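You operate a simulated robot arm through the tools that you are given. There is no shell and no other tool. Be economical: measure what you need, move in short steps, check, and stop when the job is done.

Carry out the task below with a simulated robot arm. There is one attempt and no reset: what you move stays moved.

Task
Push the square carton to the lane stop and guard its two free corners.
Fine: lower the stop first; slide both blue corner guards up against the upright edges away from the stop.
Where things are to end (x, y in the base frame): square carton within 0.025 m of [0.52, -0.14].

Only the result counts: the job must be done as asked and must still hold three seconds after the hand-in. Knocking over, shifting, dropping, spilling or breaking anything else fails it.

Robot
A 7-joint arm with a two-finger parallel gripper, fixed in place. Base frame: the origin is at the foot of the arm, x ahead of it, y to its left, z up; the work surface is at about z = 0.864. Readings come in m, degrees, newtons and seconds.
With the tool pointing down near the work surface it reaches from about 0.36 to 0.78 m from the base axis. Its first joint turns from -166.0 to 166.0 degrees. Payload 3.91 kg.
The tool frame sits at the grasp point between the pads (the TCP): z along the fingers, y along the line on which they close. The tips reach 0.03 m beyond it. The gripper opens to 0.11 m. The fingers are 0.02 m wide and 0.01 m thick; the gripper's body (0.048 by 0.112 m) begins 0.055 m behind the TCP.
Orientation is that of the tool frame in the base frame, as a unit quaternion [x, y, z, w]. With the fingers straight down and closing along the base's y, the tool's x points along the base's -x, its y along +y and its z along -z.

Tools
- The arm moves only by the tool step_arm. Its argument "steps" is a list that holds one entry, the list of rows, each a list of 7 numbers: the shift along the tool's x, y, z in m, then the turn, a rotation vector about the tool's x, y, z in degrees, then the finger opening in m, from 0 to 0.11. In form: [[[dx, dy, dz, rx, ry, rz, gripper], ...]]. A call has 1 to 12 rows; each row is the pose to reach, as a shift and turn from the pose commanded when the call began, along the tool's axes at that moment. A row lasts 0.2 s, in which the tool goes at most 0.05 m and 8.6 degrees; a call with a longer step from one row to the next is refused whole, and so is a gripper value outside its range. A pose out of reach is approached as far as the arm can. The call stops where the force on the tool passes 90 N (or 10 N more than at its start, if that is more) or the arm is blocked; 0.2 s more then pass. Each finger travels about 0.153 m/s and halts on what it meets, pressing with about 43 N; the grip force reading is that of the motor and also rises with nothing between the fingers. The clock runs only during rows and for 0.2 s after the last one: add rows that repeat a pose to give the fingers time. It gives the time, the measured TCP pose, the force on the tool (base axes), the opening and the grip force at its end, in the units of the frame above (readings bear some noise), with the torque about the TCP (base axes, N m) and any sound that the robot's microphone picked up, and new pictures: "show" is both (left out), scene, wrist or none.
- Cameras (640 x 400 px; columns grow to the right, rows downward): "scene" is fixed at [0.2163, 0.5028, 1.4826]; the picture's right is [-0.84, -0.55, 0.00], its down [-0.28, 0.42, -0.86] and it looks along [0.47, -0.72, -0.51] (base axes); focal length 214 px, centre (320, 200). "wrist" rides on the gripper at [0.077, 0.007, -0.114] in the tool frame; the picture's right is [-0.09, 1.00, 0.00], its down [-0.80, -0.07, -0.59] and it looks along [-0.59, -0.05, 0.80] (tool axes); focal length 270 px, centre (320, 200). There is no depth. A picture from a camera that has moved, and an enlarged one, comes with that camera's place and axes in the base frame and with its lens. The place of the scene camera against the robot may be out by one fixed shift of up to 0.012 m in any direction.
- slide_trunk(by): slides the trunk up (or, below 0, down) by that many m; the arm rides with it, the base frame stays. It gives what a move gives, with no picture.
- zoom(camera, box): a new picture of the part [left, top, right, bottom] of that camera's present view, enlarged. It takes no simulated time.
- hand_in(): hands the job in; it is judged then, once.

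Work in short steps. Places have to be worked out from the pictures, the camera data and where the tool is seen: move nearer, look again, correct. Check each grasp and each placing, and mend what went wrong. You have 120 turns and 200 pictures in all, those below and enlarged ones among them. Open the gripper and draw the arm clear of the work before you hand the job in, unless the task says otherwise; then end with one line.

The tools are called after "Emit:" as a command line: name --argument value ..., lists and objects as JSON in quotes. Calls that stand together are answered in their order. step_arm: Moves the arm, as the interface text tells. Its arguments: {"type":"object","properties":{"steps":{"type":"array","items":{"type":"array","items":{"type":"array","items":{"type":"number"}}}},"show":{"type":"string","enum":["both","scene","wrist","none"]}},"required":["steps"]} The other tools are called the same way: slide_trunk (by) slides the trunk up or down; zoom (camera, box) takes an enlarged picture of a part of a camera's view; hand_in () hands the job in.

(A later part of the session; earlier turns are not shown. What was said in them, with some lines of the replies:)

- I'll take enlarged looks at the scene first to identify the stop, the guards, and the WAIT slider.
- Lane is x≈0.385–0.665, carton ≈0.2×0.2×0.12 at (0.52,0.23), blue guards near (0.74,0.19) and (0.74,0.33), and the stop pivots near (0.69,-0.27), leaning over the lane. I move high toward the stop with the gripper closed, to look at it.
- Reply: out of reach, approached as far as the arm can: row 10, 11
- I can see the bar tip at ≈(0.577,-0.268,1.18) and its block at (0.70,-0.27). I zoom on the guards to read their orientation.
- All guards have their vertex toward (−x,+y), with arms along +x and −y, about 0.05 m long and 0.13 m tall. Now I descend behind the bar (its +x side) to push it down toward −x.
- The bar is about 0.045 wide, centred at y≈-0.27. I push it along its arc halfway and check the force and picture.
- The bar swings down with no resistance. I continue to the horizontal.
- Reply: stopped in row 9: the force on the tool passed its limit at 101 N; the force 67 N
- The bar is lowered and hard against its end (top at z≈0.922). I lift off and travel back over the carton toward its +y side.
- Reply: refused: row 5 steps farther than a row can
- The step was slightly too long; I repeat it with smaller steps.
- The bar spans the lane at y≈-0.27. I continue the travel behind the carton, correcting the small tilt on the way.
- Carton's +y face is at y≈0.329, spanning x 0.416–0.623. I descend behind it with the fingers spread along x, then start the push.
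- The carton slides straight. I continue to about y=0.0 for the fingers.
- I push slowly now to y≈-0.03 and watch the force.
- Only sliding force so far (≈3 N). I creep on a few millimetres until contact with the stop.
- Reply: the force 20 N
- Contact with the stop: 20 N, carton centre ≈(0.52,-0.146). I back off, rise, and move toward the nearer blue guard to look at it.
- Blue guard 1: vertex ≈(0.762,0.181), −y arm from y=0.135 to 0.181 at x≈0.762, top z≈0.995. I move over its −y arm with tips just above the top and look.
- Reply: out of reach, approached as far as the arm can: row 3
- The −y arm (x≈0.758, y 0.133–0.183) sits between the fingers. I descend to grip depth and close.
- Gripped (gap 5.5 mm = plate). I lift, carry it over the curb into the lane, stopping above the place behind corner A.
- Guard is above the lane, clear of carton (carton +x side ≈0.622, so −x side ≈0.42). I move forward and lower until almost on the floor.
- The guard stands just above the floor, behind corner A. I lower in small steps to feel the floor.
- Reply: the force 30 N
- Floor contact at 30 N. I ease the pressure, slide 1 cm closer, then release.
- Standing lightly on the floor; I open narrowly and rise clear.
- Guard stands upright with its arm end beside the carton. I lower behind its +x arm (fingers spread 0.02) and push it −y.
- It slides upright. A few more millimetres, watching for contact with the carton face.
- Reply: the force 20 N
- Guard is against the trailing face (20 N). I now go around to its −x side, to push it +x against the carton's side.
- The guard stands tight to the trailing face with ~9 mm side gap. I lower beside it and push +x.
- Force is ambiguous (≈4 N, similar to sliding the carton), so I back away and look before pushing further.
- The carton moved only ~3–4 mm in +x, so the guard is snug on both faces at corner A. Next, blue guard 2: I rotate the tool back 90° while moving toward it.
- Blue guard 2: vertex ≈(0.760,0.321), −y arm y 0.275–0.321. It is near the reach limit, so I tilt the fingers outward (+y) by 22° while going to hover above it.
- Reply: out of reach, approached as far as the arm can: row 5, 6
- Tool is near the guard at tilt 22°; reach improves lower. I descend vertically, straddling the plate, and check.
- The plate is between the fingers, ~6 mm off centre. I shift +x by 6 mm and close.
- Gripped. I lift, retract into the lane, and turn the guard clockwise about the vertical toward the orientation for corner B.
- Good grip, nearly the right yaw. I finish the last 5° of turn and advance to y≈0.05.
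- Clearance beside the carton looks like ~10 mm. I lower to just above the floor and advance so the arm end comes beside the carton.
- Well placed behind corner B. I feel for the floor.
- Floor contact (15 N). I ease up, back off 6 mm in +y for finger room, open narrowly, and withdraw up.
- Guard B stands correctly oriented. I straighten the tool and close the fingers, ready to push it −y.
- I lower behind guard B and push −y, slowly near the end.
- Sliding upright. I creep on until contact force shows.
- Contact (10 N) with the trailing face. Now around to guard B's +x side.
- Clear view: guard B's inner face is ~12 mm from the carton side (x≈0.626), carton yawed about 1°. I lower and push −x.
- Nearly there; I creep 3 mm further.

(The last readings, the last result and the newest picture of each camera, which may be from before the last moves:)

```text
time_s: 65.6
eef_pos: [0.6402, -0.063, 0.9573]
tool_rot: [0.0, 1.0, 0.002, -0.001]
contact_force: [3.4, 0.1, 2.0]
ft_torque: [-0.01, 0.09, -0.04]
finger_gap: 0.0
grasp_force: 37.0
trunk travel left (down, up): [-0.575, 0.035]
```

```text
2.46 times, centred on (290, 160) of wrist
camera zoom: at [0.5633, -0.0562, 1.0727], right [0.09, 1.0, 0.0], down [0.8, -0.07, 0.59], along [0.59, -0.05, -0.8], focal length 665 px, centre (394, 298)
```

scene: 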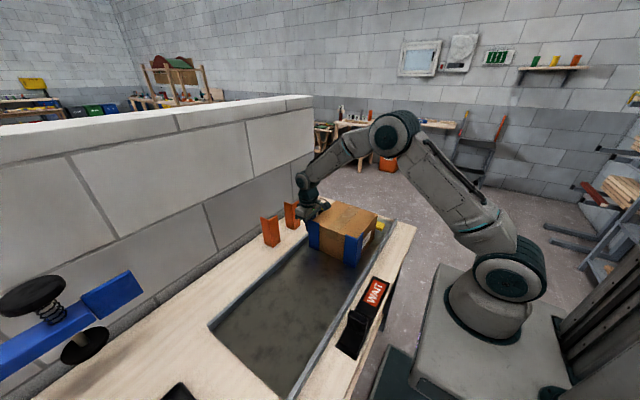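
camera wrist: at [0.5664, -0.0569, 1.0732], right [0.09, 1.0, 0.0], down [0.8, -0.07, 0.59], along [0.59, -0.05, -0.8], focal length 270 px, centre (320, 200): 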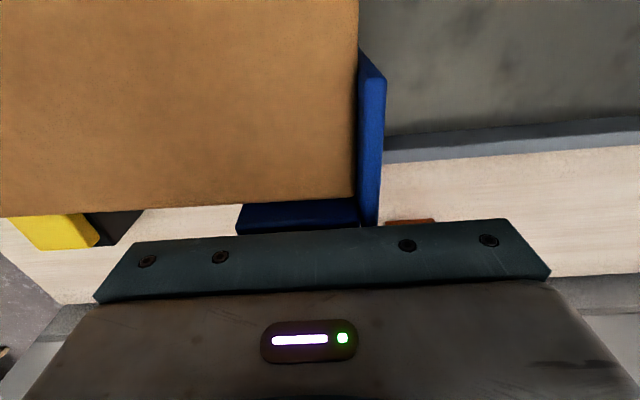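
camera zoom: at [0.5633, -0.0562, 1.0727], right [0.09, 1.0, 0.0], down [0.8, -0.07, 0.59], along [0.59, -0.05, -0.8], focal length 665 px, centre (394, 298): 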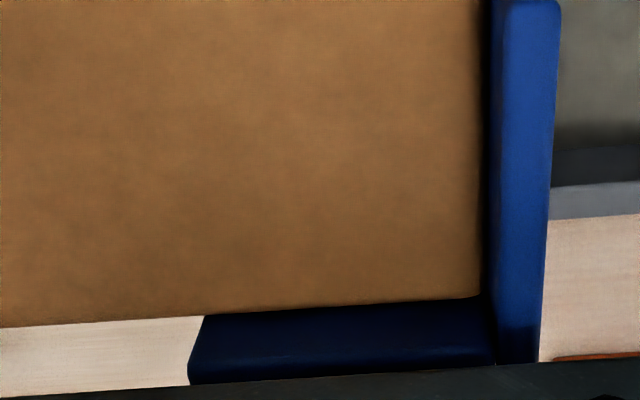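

Force rose to 3.4 N: contact with the carton side. One more 2 mm press to seat it and straighten the carton.

Emit:
step_arm --steps '[[[0.001, 0, 0, 0, 0, 0, 0], [0.0025, 0, 0, 0, 0, 0, 0]]]' --show "none"

Emit:
zoom --camera "wrist" --box '[160, 80, 420, 240]'

```text
time_s: 66.2
eef_pos: [0.6361, -0.0622, 0.957]
tool_rot: [-0.001, 1.0, 0.002, 0.001]
contact_force: [3.8, 2.1, 0.2]
ft_torque: [-0.06, 0.08, -0.02]
finger_gap: 0.0
grasp_force: 38.0
trunk travel left (down, up): [-0.575, 0.035]
```

```text
2.46 times, centred on (290, 160) of wrist
camera zoom: at [0.5607, -0.0566, 1.0719], right [0.09, 1.0, 0.0], down [0.8, -0.07, 0.59], along [0.59, -0.05, -0.8], focal length 665 px, centre (394, 298)
```

zoom: 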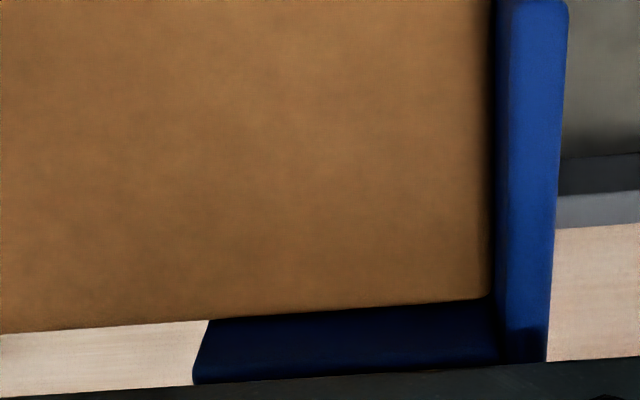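

Seated. I back off, rise and inspect both guards.

Emit:
step_arm --steps '[[[-0.015, 0, 0, 0, 0, 0, 0], [-0.02, 0, -0.04, 0, 0, 0, 0], [-0.02, 0.02, -0.08, 0, 0, 0, 0], [0, 0.06, -0.1, 0, 0, 0, 0], [0.03, 0.1, -0.11, 0, 0, 0, 0], [0.06, 0.14, -0.12, 0, 0, 0, 0], [0.07, 0.16, -0.12, 0, 0, 0, 0]]]'

Emit:
zoom --camera "scene" --box '[290, 190, 400, 280]'

Emit:
zoom --camera "wrist" --box '[0, 0, 320, 220]'

```text
refused: row 5 steps farther than a row can; nothing moved
```

```text
4.44 times, centred on (345, 235) of scene
camera zoom: at [0.2163, 0.5028, 1.4826], right [-0.84, -0.55, 0.0], down [-0.28, 0.42, -0.86], along [0.47, -0.72, -0.51], focal length 953 px, centre (209, 44)
```

zoom: 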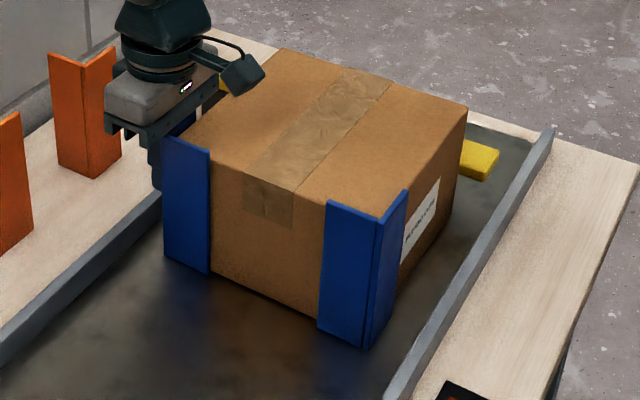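

```text
1.82 times, centred on (160, 110) of wrist
camera zoom: at [0.5607, -0.0566, 1.0719], right [0.09, 1.0, 0.0], down [0.8, -0.07, 0.59], along [0.59, -0.05, -0.8], focal length 491 px, centre (611, 364)
```

zoom: 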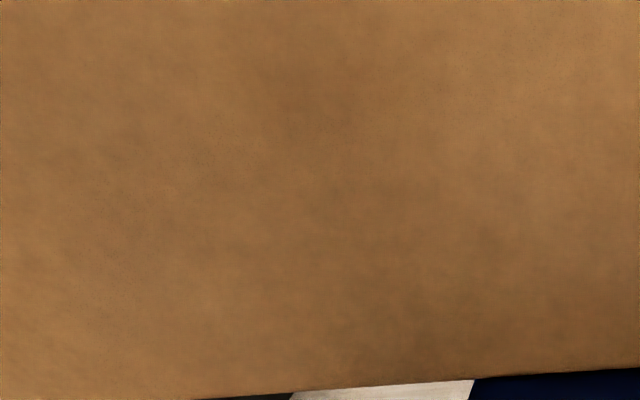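

The step was too long; I repeat with smaller rows, retreating to a clear spot behind.

Emit:
step_arm --steps '[[[-0.015, 0, 0, 0, 0, 0, 0], [-0.02, 0, -0.04, 0, 0, 0, 0], [-0.02, 0.02, -0.08, 0, 0, 0, 0], [-0.01, 0.06, -0.09, 0, 0, 0, 0], [0.01, 0.1, -0.1, 0, 0, 0, 0], [0.03, 0.14, -0.11, 0, 0, 0, 0], [0.05, 0.17, -0.12, 0, 0, 0, 0], [0.07, 0.2, -0.13, 0, 0, 0, 0], [0.09, 0.23, -0.14, 0, 0, 0, 0]]]'

Emit:
zoom --camera "scene" --box '[290, 190, 400, 280]'

```text
time_s: 68.2
eef_pos: [0.546, 0.1683, 1.0997]
tool_rot: [0.0, 1.0, 0.001, 0.0]
contact_force: [-0.3, 0.3, 0.7]
ft_torque: [-0.01, 0.0, 0.01]
finger_gap: 0.0002
grasp_force: 37.3
trunk travel left (down, up): [-0.575, 0.035]
camera wrist: at [0.4698, 0.1746, 1.2145], right [0.09, 1.0, 0.0], down [0.8, -0.07, 0.59], along [0.59, -0.05, -0.8], focal length 270 px, centre (320, 200)
```

scene: 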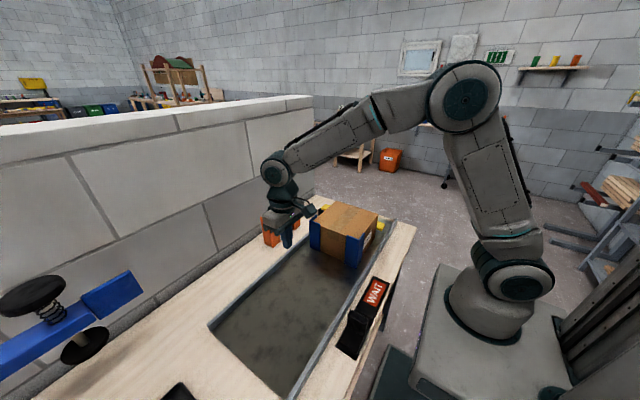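
wrist: 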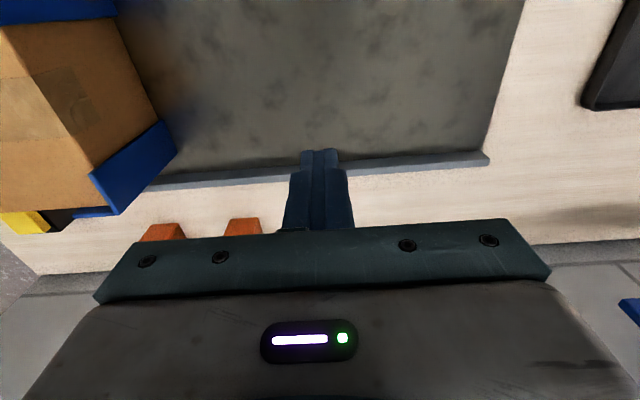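

```text
4.44 times, centred on (345, 235) of scene
camera zoom: at [0.2163, 0.5028, 1.4826], right [-0.84, -0.55, 0.0], down [-0.28, 0.42, -0.86], along [0.47, -0.72, -0.51], focal length 953 px, centre (209, 44)
```

zoom: 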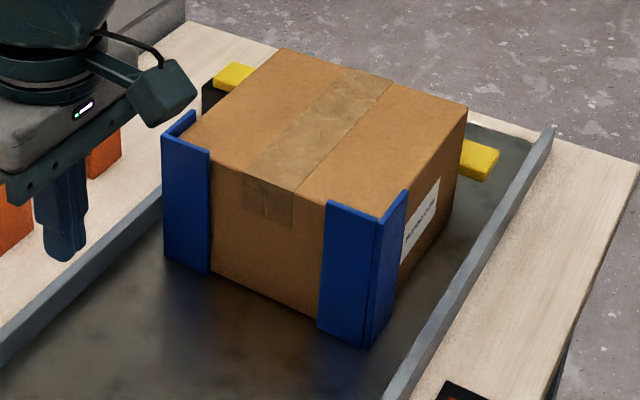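

Both guards look snug. I take one overhead look from above the trailing face to verify the gaps.

Emit:
step_arm --steps '[[[0, -0.03, -0.03, 0, 0, 0, 0], [0.02, -0.06, -0.06, 0, 0, 0, 0], [0.05, -0.09, -0.08, 0, 0, 0, 0], [0.08, -0.12, -0.1, 0, 0, 0, 0], [0.1, -0.14, -0.12, 0, 0, 0, 0], [0.12, -0.15, -0.14, 0, 0, 0, 0], [0.14, -0.155, -0.16, 0, 0, 0, 0]]]'

Emit:
zoom --camera "wrist" --box '[180, 0, 440, 220]'

```text
time_s: 69.8
eef_pos: [0.4071, 0.0114, 1.2602]
tool_rot: [0.0, 1.0, 0.002, 0.0]
contact_force: [0.3, 0.1, -0.2]
ft_torque: [0.01, 0.01, -0.01]
finger_gap: 0.0
grasp_force: 37.5
trunk travel left (down, up): [-0.575, 0.035]
camera wrist: at [0.3298, 0.0176, 1.3744], right [0.09, 1.0, 0.0], down [0.8, -0.07, 0.59], along [0.59, -0.05, -0.8], focal length 270 px, centre (320, 200)
```

scene: 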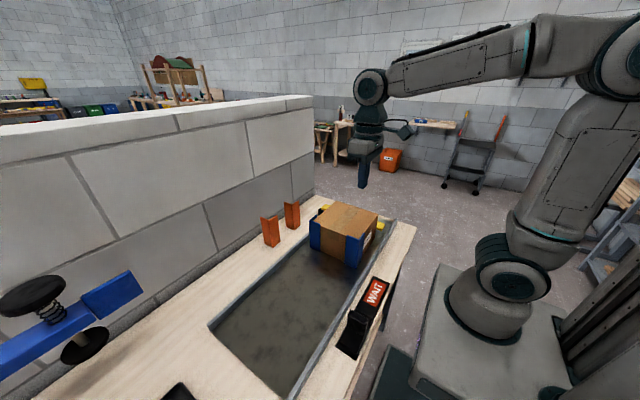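
wrist: 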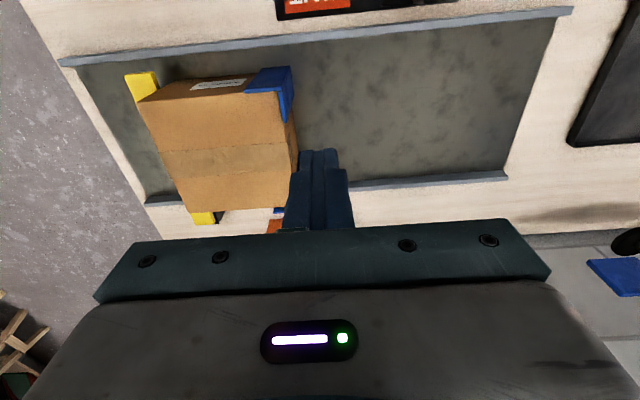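

```text
1.82 times, centred on (310, 110) of wrist
camera zoom: at [0.3298, 0.0176, 1.3744], right [0.09, 1.0, 0.0], down [0.8, -0.07, 0.59], along [0.59, -0.05, -0.8], focal length 491 px, centre (338, 364)
```

zoom: 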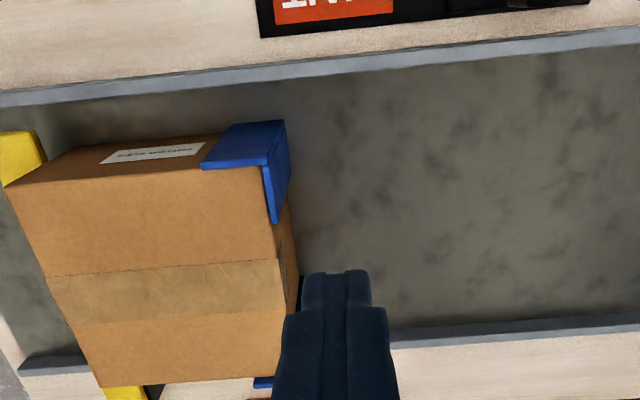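

Everything is snug and the carton is at ≈(0.522,-0.147). For certainty I give each guard a last gentle press against the trailing face, first A.

Emit:
step_arm --steps '[[[-0.01, 0.03, 0.035, 0, 0, 0, 0], [-0.02, 0.05, 0.075, 0, 0, 0, 0], [-0.03, 0.05, 0.12, 0, 0, 0, 0], [-0.03, 0.05, 0.165, 0, 0, 0, 0], [-0.03, 0.05, 0.21, 0, 0, 0, 0], [-0.03, 0.05, 0.255, 0, 0, 0, 0], [-0.03, 0.05, 0.302, 0, 0, 0, 0], [-0.03, 0.02, 0.302, 0, 0, 0, 0], [-0.03, -0.01, 0.302, 0, 0, 0, 0], [-0.03, -0.03, 0.302, 0, 0, 0, 0], [-0.03, -0.038, 0.302, 0, 0, 0, 0], [-0.03, -0.0405, 0.302, 0, 0, 0, 0]]]'

```text
time_s: 72.4
eef_pos: [0.4346, -0.0269, 0.9573]
tool_rot: [0.0, 1.0, 0.002, -0.001]
contact_force: [-1.0, 2.6, -0.4]
ft_torque: [-0.14, 0.0, -0.03]
finger_gap: 0.0
grasp_force: 37.6
trunk travel left (down, up): [-0.575, 0.035]
camera wrist: at [0.3583, -0.0219, 1.0714], right [0.09, 1.0, 0.0], down [0.8, -0.07, 0.59], along [0.59, -0.05, -0.8], focal length 270 px, centre (320, 200)
```

scene: 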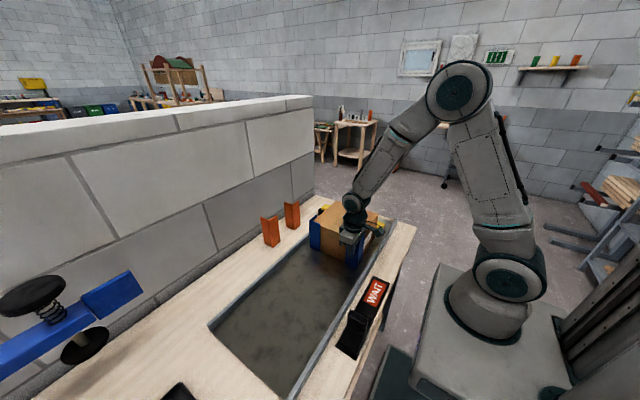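
wrist: 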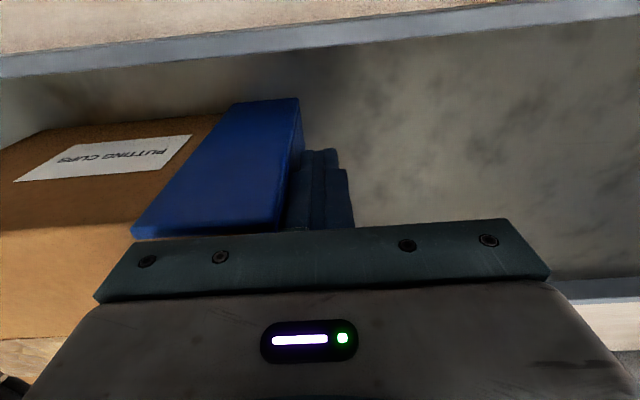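

Light contact at 2.6 N; I press a couple of millimetres more, then back off.

Emit:
step_arm --steps '[[[0, -0.0015, 0, 0, 0, 0, 0], [0, -0.003, 0, 0, 0, 0, 0]]]' --show "none"

```text
time_s: 73.0
eef_pos: [0.4351, -0.0282, 0.9553]
tool_rot: [-0.001, 1.0, 0.002, -0.001]
contact_force: [-1.3, 16.8, 2.1]
ft_torque: [-0.48, -0.01, -0.03]
finger_gap: 0.0003
grasp_force: 37.6
trunk travel left (down, up): [-0.575, 0.035]
```

A is seated firmly (17 N). I back off and move across behind guard B for the same check.

Emit:
step_arm --steps '[[[0, 0.03, 0, 0, 0, 0, 0], [-0.01, 0.06, 0, 0, 0, 0, 0], [-0.05, 0.07, 0, 0, 0, 0, 0], [-0.09, 0.07, 0, 0, 0, 0, 0], [-0.13, 0.07, 0, 0, 0, 0, 0], [-0.165, 0.06, 0, 0, 0, 0, 0], [-0.177, 0.035, 0, 0, 0, 0, 0], [-0.177, 0.012, 0, 0, 0, 0, 0], [-0.177, 0.005, 0, 0, 0, 0, 0], [-0.177, 0.002, 0, 0, 0, 0, 0]]]' --show "none"

```text
time_s: 75.2
eef_pos: [0.614, -0.0277, 0.957]
tool_rot: [-0.001, 1.0, 0.001, 0.0]
contact_force: [1.9, 6.2, -0.7]
ft_torque: [-0.17, 0.03, 0.0]
finger_gap: 0.0
grasp_force: 37.4
trunk travel left (down, up): [-0.575, 0.035]
```

B is also firmly seated (6 N at y=-0.028). I back off, rise well clear and open the gripper.

Emit:
step_arm --steps '[[[0, 0.03, 0, 0, 0, 0, 0], [0, 0.07, 0, 0, 0, 0, 0], [0, 0.1, -0.03, 0, 0, 0, 0], [0.02, 0.13, -0.06, 0, 0, 0, 0.03], [0.05, 0.15, -0.09, 0, 0, 0, 0.06], [0.08, 0.17, -0.12, 0, 0, 0, 0.09], [0.1, 0.19, -0.15, 0, 0, 0, 0.09], [0.12, 0.21, -0.18, 0, 0, 0, 0.09], [0.15, 0.23, -0.21, 0, 0, 0, 0.09]]]'

Emit:
zoom --camera "scene" --box '[240, 180, 410, 290]'

```text
time_s: 77.2
eef_pos: [0.4623, 0.2003, 1.1661]
tool_rot: [0.0, 1.0, 0.001, 0.0]
contact_force: [-0.6, -0.3, 0.5]
ft_torque: [-0.02, 0.0, -0.01]
finger_gap: 0.0901
grasp_force: 0.0
trunk travel left (down, up): [-0.575, 0.035]
camera wrist: at [0.3862, 0.2063, 1.2809], right [0.09, 1.0, 0.0], down [0.8, -0.07, 0.59], along [0.59, -0.05, -0.8], focal length 270 px, centre (320, 200)
```

scene: 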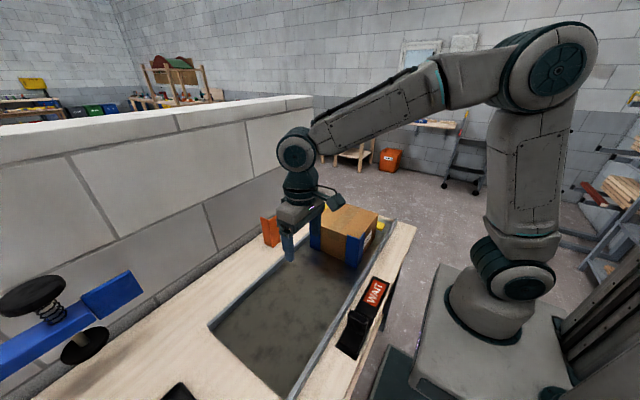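
wrist: 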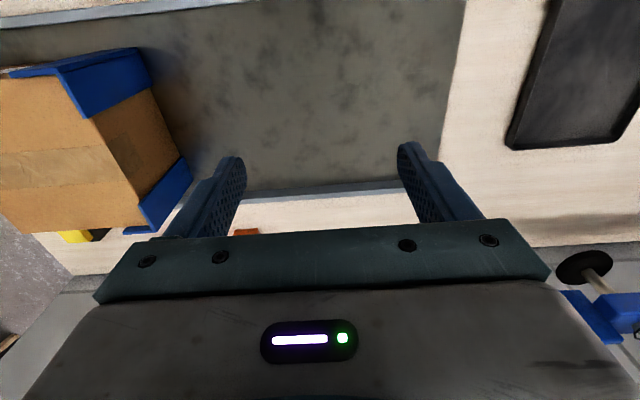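

```text
3.64 times, centred on (325, 235) of scene
camera zoom: at [0.2163, 0.5028, 1.4826], right [-0.84, -0.55, 0.0], down [-0.28, 0.42, -0.86], along [0.47, -0.72, -0.51], focal length 780 px, centre (302, 73)
```

zoom: 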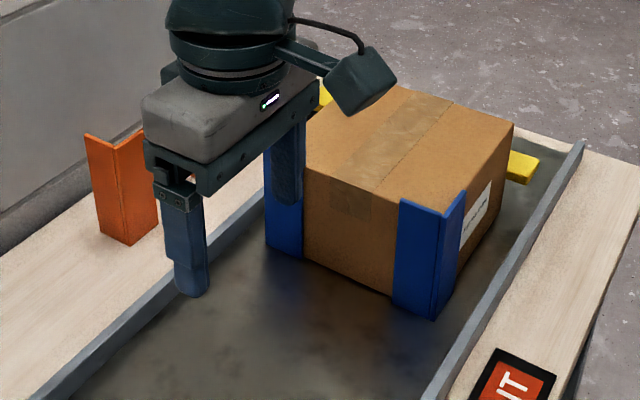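

The stop is down, the carton is against it, both guards are snug on the free corners, the orange ones are untouched and the arm is clear. I hand in.

Emit:
hand_in

```text
The job is handed in.
```

The job is handed in: the stop is lowered, the square carton rests against it at about (0.52, -0.147), within the 0.025 m tolerance, and both blue guards are pressed snug against the two free corners.
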